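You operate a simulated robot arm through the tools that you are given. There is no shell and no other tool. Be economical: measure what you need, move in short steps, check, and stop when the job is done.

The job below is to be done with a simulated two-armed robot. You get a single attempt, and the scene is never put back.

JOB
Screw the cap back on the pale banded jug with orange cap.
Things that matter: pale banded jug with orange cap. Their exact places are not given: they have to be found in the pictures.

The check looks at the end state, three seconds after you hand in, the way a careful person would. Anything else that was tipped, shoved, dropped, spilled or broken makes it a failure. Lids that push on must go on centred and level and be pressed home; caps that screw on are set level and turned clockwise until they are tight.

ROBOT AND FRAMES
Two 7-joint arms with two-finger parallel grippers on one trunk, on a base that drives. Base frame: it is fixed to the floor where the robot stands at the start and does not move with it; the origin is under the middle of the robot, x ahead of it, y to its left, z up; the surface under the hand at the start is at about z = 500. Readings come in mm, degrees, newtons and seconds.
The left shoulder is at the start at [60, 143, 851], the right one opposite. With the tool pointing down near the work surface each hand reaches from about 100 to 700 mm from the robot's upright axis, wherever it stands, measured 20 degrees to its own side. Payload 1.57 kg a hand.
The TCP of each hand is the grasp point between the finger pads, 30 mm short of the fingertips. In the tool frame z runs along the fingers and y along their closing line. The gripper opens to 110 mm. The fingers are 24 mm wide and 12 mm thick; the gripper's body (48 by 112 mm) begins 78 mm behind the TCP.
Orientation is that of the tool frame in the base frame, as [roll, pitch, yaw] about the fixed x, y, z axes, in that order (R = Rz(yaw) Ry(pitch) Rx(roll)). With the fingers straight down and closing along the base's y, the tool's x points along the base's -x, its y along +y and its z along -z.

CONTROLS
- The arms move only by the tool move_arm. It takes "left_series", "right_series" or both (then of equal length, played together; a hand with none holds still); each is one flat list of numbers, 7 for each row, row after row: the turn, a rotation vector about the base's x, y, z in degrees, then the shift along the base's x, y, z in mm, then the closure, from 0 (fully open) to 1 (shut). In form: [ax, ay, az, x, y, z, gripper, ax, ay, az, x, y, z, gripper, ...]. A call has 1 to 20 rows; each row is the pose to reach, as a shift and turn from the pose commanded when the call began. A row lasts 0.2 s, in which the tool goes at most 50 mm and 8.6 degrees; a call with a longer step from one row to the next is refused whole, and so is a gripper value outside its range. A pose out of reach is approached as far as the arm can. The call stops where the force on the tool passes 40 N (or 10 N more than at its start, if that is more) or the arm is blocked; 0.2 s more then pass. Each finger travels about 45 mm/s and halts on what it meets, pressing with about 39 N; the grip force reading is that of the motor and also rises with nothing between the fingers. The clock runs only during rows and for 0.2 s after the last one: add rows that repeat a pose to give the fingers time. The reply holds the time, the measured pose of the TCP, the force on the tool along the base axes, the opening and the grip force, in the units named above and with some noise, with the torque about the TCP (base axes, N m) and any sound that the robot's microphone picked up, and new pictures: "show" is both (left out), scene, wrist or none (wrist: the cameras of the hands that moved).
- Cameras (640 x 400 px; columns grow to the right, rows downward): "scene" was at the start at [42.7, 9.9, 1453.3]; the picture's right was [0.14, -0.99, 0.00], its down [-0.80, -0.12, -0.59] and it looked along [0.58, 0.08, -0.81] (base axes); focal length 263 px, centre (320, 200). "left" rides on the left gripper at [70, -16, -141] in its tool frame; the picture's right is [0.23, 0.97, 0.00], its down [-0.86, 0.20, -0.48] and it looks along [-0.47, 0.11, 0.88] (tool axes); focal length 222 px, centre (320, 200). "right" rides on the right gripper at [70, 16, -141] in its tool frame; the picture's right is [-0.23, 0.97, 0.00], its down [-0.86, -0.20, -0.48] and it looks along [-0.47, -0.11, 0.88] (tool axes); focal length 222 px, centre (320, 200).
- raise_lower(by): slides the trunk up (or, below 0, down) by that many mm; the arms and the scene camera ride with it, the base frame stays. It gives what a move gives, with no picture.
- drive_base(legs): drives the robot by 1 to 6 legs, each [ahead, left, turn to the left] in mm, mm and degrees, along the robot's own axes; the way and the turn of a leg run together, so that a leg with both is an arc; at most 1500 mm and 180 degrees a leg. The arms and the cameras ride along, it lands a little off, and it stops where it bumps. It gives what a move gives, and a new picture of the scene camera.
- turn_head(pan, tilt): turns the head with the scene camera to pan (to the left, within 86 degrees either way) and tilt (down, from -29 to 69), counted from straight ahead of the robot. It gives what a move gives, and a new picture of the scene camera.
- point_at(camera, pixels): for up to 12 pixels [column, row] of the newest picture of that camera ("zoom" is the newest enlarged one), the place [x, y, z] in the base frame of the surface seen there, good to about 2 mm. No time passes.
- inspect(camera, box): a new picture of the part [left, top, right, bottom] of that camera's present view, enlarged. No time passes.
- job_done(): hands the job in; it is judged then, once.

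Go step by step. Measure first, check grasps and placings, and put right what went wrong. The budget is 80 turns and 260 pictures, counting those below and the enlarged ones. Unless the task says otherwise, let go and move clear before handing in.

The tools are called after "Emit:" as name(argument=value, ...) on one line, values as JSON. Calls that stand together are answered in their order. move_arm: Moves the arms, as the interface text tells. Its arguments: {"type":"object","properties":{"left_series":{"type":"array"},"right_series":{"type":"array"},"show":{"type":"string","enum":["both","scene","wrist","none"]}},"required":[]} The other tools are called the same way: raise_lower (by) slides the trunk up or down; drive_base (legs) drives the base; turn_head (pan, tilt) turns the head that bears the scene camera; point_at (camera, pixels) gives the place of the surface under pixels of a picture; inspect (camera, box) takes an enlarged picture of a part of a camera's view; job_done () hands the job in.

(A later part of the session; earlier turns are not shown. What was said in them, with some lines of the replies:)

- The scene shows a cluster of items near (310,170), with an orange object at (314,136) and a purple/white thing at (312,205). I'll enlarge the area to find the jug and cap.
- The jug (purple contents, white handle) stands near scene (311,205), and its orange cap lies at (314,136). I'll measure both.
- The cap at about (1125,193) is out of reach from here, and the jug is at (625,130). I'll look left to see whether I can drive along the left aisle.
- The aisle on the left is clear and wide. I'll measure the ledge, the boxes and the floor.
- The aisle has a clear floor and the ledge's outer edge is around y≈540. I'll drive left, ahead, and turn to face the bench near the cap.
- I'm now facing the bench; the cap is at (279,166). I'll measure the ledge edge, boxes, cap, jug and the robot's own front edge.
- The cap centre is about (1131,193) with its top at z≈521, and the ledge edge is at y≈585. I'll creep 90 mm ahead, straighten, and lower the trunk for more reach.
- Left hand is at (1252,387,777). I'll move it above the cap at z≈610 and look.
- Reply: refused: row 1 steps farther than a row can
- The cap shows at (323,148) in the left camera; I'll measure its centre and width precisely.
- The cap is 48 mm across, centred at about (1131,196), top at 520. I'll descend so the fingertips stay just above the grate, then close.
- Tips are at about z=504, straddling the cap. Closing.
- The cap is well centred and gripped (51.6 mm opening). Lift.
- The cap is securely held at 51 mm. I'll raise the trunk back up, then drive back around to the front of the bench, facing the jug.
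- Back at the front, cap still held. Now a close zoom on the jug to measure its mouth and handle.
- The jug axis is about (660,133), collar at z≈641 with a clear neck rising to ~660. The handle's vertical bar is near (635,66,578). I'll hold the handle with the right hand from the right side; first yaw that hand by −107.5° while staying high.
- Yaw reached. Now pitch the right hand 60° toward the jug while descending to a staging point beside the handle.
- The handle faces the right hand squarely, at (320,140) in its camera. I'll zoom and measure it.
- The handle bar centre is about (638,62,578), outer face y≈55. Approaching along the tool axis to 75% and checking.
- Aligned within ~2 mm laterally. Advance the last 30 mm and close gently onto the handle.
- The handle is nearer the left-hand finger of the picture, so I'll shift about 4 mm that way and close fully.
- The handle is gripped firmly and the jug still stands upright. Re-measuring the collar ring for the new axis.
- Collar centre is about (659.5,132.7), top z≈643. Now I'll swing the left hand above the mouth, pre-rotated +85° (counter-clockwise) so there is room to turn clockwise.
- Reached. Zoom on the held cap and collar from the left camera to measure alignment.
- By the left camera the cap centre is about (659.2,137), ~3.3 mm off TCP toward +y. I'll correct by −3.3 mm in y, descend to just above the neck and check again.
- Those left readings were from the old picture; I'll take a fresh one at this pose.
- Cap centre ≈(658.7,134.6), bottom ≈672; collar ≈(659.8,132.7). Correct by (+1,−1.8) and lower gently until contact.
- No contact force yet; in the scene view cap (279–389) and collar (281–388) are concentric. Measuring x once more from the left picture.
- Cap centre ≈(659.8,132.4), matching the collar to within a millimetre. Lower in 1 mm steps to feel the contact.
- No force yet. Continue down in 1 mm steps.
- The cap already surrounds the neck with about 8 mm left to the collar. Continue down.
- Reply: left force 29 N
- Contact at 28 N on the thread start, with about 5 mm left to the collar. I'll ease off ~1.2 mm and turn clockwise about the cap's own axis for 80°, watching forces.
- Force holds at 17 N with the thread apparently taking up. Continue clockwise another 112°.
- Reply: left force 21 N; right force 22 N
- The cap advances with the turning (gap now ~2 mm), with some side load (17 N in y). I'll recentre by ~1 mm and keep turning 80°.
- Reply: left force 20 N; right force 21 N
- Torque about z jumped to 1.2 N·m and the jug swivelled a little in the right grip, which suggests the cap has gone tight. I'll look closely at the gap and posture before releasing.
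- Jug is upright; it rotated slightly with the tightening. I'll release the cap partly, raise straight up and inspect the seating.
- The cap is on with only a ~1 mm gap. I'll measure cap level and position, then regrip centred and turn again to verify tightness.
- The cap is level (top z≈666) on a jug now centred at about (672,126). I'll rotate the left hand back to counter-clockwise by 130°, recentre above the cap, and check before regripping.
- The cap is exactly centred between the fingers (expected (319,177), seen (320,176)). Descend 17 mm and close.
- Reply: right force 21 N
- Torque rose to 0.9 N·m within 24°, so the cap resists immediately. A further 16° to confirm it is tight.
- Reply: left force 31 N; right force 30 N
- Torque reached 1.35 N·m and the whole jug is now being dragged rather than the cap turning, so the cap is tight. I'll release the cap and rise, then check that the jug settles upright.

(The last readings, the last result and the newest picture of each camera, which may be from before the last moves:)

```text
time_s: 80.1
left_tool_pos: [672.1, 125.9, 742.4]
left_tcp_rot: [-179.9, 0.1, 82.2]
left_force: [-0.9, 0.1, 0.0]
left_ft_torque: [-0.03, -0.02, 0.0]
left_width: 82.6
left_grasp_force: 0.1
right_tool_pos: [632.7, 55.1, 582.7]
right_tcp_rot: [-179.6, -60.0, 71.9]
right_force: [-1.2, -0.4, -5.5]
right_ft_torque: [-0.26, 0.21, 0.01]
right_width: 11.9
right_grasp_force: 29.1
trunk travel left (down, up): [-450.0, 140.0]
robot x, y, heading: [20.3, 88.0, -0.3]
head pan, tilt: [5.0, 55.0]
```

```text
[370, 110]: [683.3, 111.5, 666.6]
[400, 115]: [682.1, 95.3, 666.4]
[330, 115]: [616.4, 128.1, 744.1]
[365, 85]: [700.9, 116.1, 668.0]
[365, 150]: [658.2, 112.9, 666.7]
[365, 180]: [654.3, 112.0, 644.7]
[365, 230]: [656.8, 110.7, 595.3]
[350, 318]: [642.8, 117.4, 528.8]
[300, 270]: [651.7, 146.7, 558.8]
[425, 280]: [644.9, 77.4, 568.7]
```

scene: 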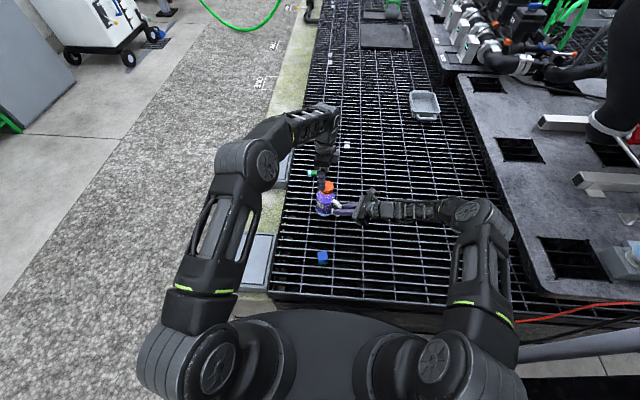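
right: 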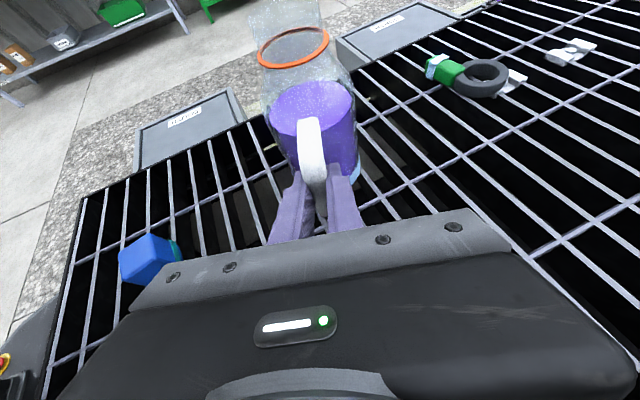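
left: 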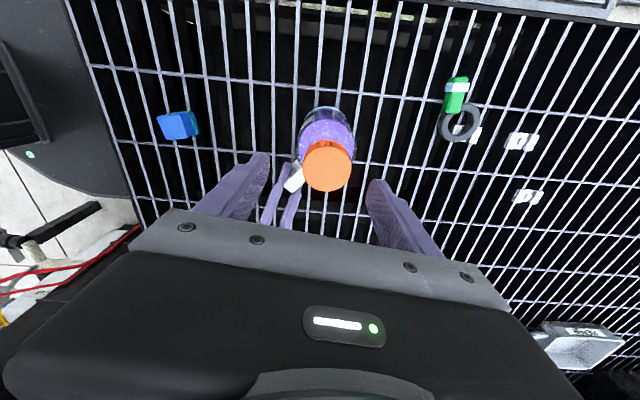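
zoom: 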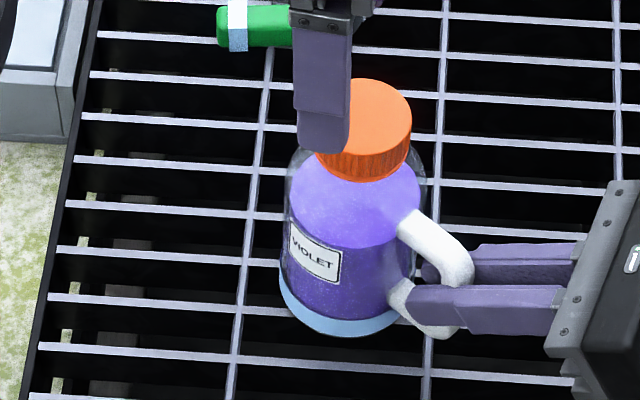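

The jug settled upright with the cap level (top z≈666–668). I'll move the left hand clear and take close looks at the cap seam.

Emit:
move_arm(left_series=[0, 0, 0, -5, 20, 40, 0.25, 0, 0, 0, -15, 55, 60, 0.25, 0, 0, 0, -25, 95, 80, 0.25, 0, 0, 0, -35, 135, 90, 0.25, 0, 0, 0, -40, 150, 100, 0.25], show="none")

Emit:
inspect(camera="right", box=[280, 0, 380, 65])

Emit:
inspect(camera="scene", box=[306, 172, 346, 222])

Emit:
point_at(camera="zoom", pixels=[[325, 100], [410, 100], [366, 72], [366, 150], [340, 80], [398, 140], [350, 340], [285, 290], [420, 290]])

```text
time_s: 81.3
left_tool_pos: [632.0, 276.1, 841.4]
left_tcp_rot: [-179.9, 0.0, 82.1]
left_force: [0.1, 0.0, -0.8]
left_ft_torque: [0.04, -0.04, 0.01]
left_width: 82.4
left_grasp_force: 0.2
right_tool_pos: [632.3, 54.7, 583.0]
right_tcp_rot: [-179.7, -59.9, 71.8]
right_force: [-0.1, 0.0, -4.5]
right_ft_torque: [-0.29, 0.2, -0.03]
right_width: 12.3
right_grasp_force: 29.4
trunk travel left (down, up): [-450.0, 140.0]
robot x, y, heading: [21.2, 86.0, -0.3]
head pan, tilt: [5.0, 55.0]
```

```text
6.15 times, centred on (330, 32) of right
```

zoom: 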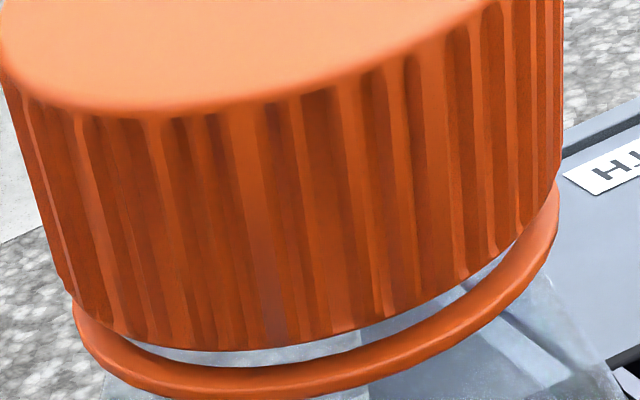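

```text
8.00 times, centred on (326, 197) of scene
```

zoom: 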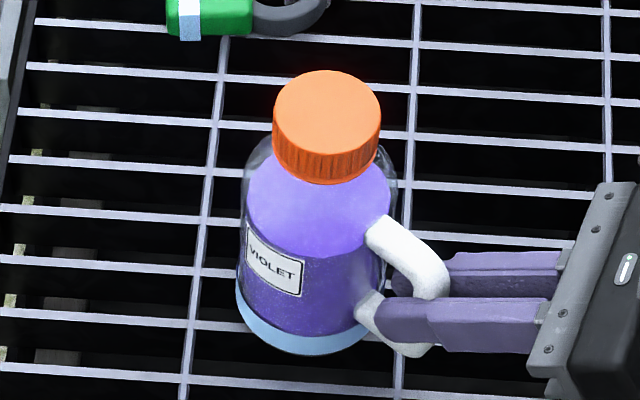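

```text
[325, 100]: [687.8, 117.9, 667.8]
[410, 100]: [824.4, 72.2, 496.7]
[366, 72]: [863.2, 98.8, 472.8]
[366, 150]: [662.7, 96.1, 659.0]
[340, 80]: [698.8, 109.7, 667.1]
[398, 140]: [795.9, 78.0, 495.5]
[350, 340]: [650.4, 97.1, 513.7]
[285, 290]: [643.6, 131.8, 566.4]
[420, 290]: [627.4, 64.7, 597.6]
```

The seam is uniform (~1 mm) and level, but the jug leans ~3° toward the right hand, which bears ~4.5 N. I'll rotate the right hand about −3° around x to set it upright before letting go.

Emit:
move_arm(right_series=[-1, 0, 0, 0, 0, 0, 1, -2, 0, 0, 0, 0, 0, 1, -3, 0, 0, 0, 0, 0, 1, -3, 0, 0, 0, 0, 0, 1], show="none")

Emit:
inspect(camera="scene", box=[306, 172, 346, 222])

```text
time_s: 82.3
left_tool_pos: [631.8, 276.6, 839.8]
left_tcp_rot: [180.0, 0.0, 82.2]
left_force: [0.3, -0.6, -0.4]
left_ft_torque: [-0.04, 0.0, 0.02]
left_width: 82.7
left_grasp_force: 0.2
right_tool_pos: [632.9, 57.8, 584.0]
right_tcp_rot: [178.4, -57.2, 73.4]
right_force: [1.1, 2.9, 5.1]
right_ft_torque: [0.88, -0.2, 0.01]
right_width: 12.0
right_grasp_force: 29.3
trunk travel left (down, up): [-450.0, 140.0]
robot x, y, heading: [25.1, 92.7, -0.2]
head pan, tilt: [5.0, 55.0]
```

```text
8.00 times, centred on (326, 197) of scene
```

zoom: 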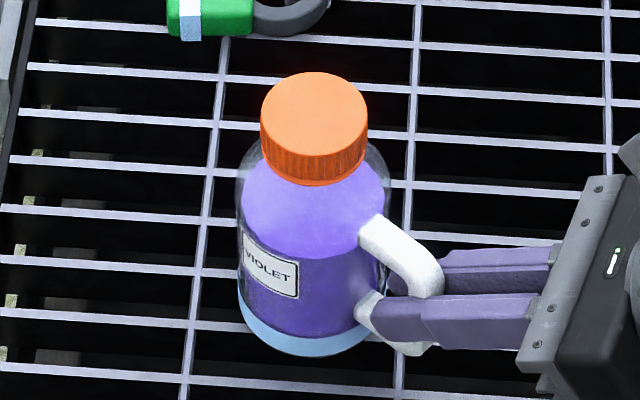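

The jug is upright now (cap and base both centred near column 313), resting on the grate. Release the handle slowly and back straight out.

Emit:
move_arm(right_series=[0, 0, 0, 0, 0, 0, 0.88, 0, 0, 0, 0, 0, 0, 0.8, 0, 0, 0, 0, 0, 0, 0.65, 0, 0, 0, 0, 0, 0, 0.6, 0, 0, 0, 0, 0, 0, 0.6])

Emit:
inspect(camera="right", box=[220, 0, 420, 240])

```text
time_s: 83.5
left_tool_pos: [631.0, 276.1, 840.5]
left_tcp_rot: [-180.0, 0.0, 82.1]
left_force: [1.3, 0.1, -0.1]
left_ft_torque: [0.0, -0.01, 0.0]
left_width: 82.6
left_grasp_force: 0.1
right_tool_pos: [632.3, 55.8, 581.8]
right_tcp_rot: [178.7, -57.1, 73.3]
right_force: [0.3, 0.0, -0.5]
right_ft_torque: [0.0, -0.01, 0.06]
right_width: 43.8
right_grasp_force: 0.1
trunk travel left (down, up): [-450.0, 140.0]
robot x, y, heading: [24.4, 84.8, -0.2]
head pan, tilt: [5.0, 55.0]
```

scene: 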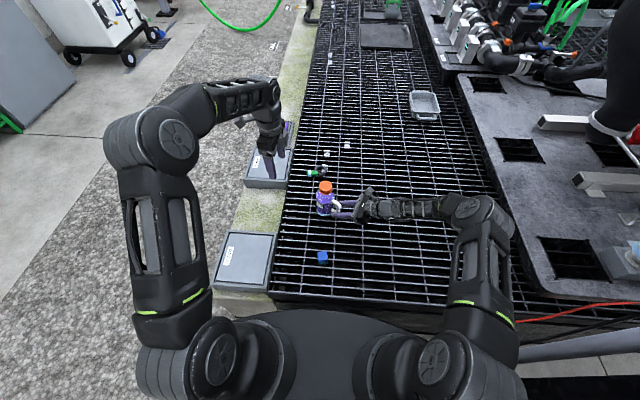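
right: 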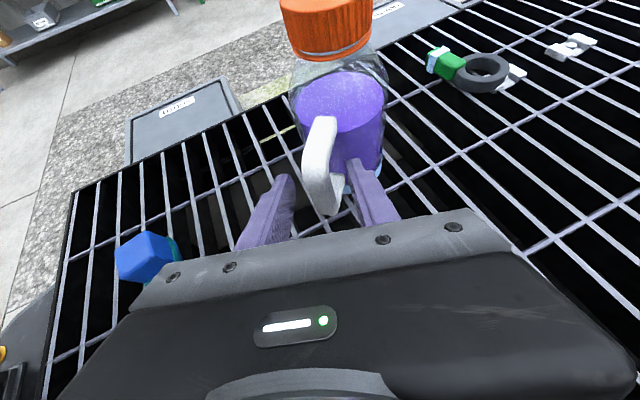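

```text
1.67 times, centred on (320, 120) of right
```

zoom: 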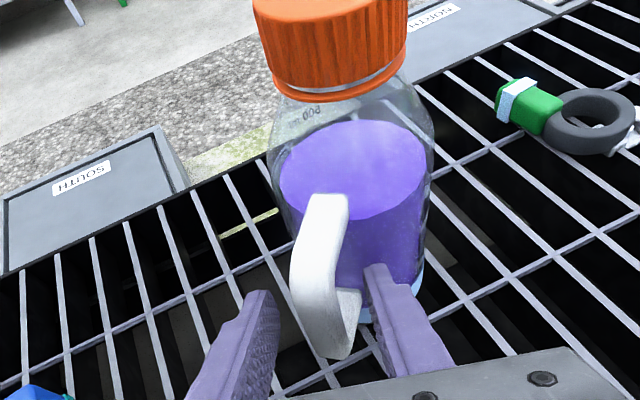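

Released and standing freely. Back the right hand out along its axis.

Emit:
move_arm(right_series=[0, 0, 0, -3, -10, 7, 0.6, 0, 0, 0, -7, -24, 16, 0.6, 0, 0, 0, -14, -48, 32, 0.6, 0, 0, 0, -24, -80, 54, 0.6, 0, 0, 0, -34, -112, 75, 0.6, 0, 0, 0, -44, -140, 110, 0.6])

Emit:
inspect(camera="right", box=[270, 0, 430, 150])

Emit:
inspect(camera="scene", box=[306, 172, 346, 222])

Emit:
point_at(camera="zoom", pixels=[[275, 110], [350, 110], [312, 82], [312, 140], [314, 160], [300, 345], [245, 270], [375, 250]])

```text
time_s: 84.9
left_tool_pos: [632.2, 276.1, 841.1]
left_tcp_rot: [-180.0, -0.1, 82.2]
left_force: [0.3, -0.7, -0.3]
left_ft_torque: [0.03, 0.05, 0.0]
left_width: 82.6
left_grasp_force: 0.1
right_tool_pos: [588.4, -84.0, 691.7]
right_tcp_rot: [178.7, -57.0, 73.2]
right_force: [0.6, -0.3, 0.4]
right_ft_torque: [0.02, 0.0, 0.02]
right_width: 43.9
right_grasp_force: 0.0
trunk travel left (down, up): [-450.0, 140.0]
robot x, y, heading: [23.0, 89.8, -0.4]
head pan, tilt: [5.0, 55.0]
```

scene: 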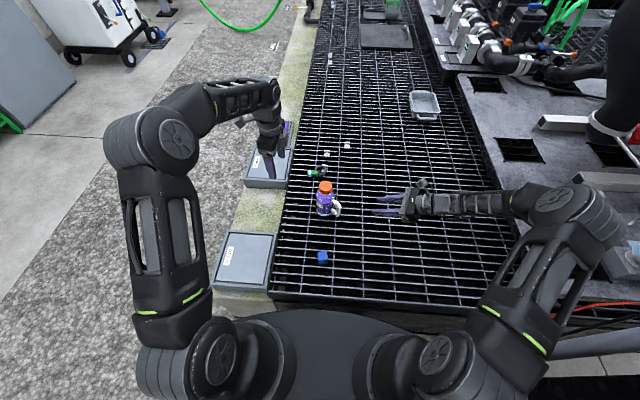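
right: 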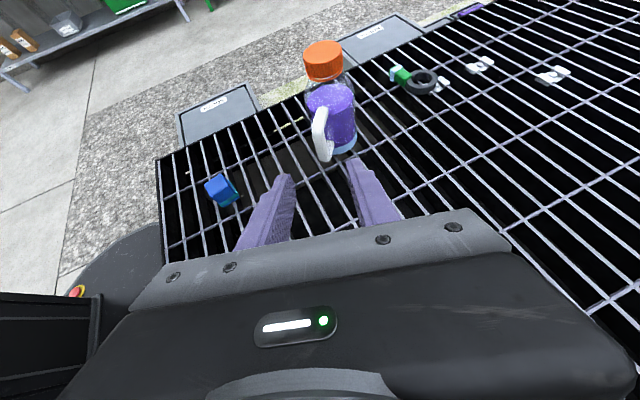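

```text
2.67 times, centred on (350, 75) of right
```

zoom: 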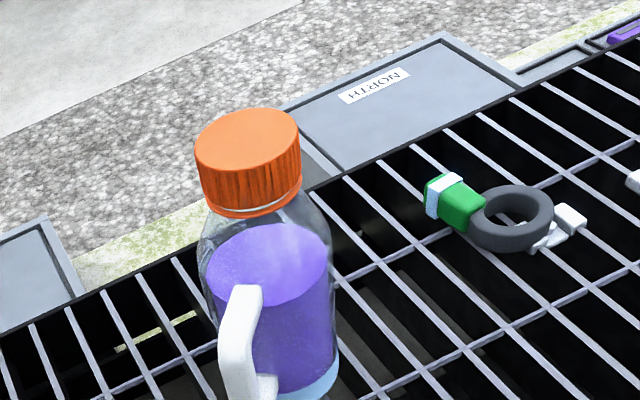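

```text
8.00 times, centred on (326, 197) of scene
```

zoom: 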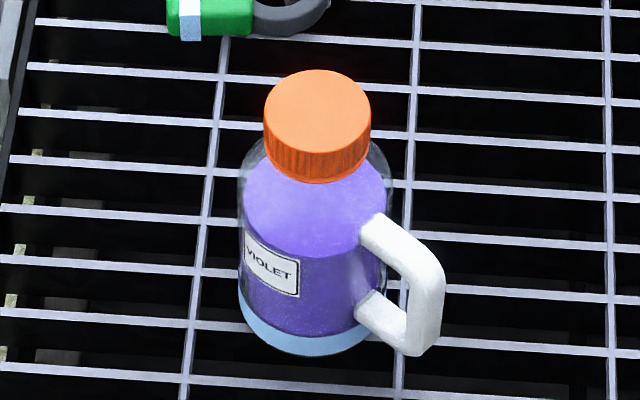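

```text
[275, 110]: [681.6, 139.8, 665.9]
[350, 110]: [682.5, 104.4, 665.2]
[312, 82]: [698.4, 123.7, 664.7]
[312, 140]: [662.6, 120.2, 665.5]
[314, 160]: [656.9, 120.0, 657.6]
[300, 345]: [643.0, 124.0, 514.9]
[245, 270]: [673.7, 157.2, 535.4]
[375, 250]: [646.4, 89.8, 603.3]
```

The jug stands upright on its own, the cap is level (top at 665±0.6 mm all round), and both hands are empty and clear. Handing in.

Emit:
job_done()

```text
The job is handed in.
```

The orange cap is screwed back onto the banded jug. It sits level, and I turned it clockwise until it resisted at about 1.35 N·m. At that point the jug dragged instead of the cap turning, so I took it as tight. A seam of about 1 mm remains between the cap and the collar.

The jug ended up about 20 mm from where it started and turned by roughly 20°, but it stands upright. I saw nothing else moved, and both hands are empty and clear.
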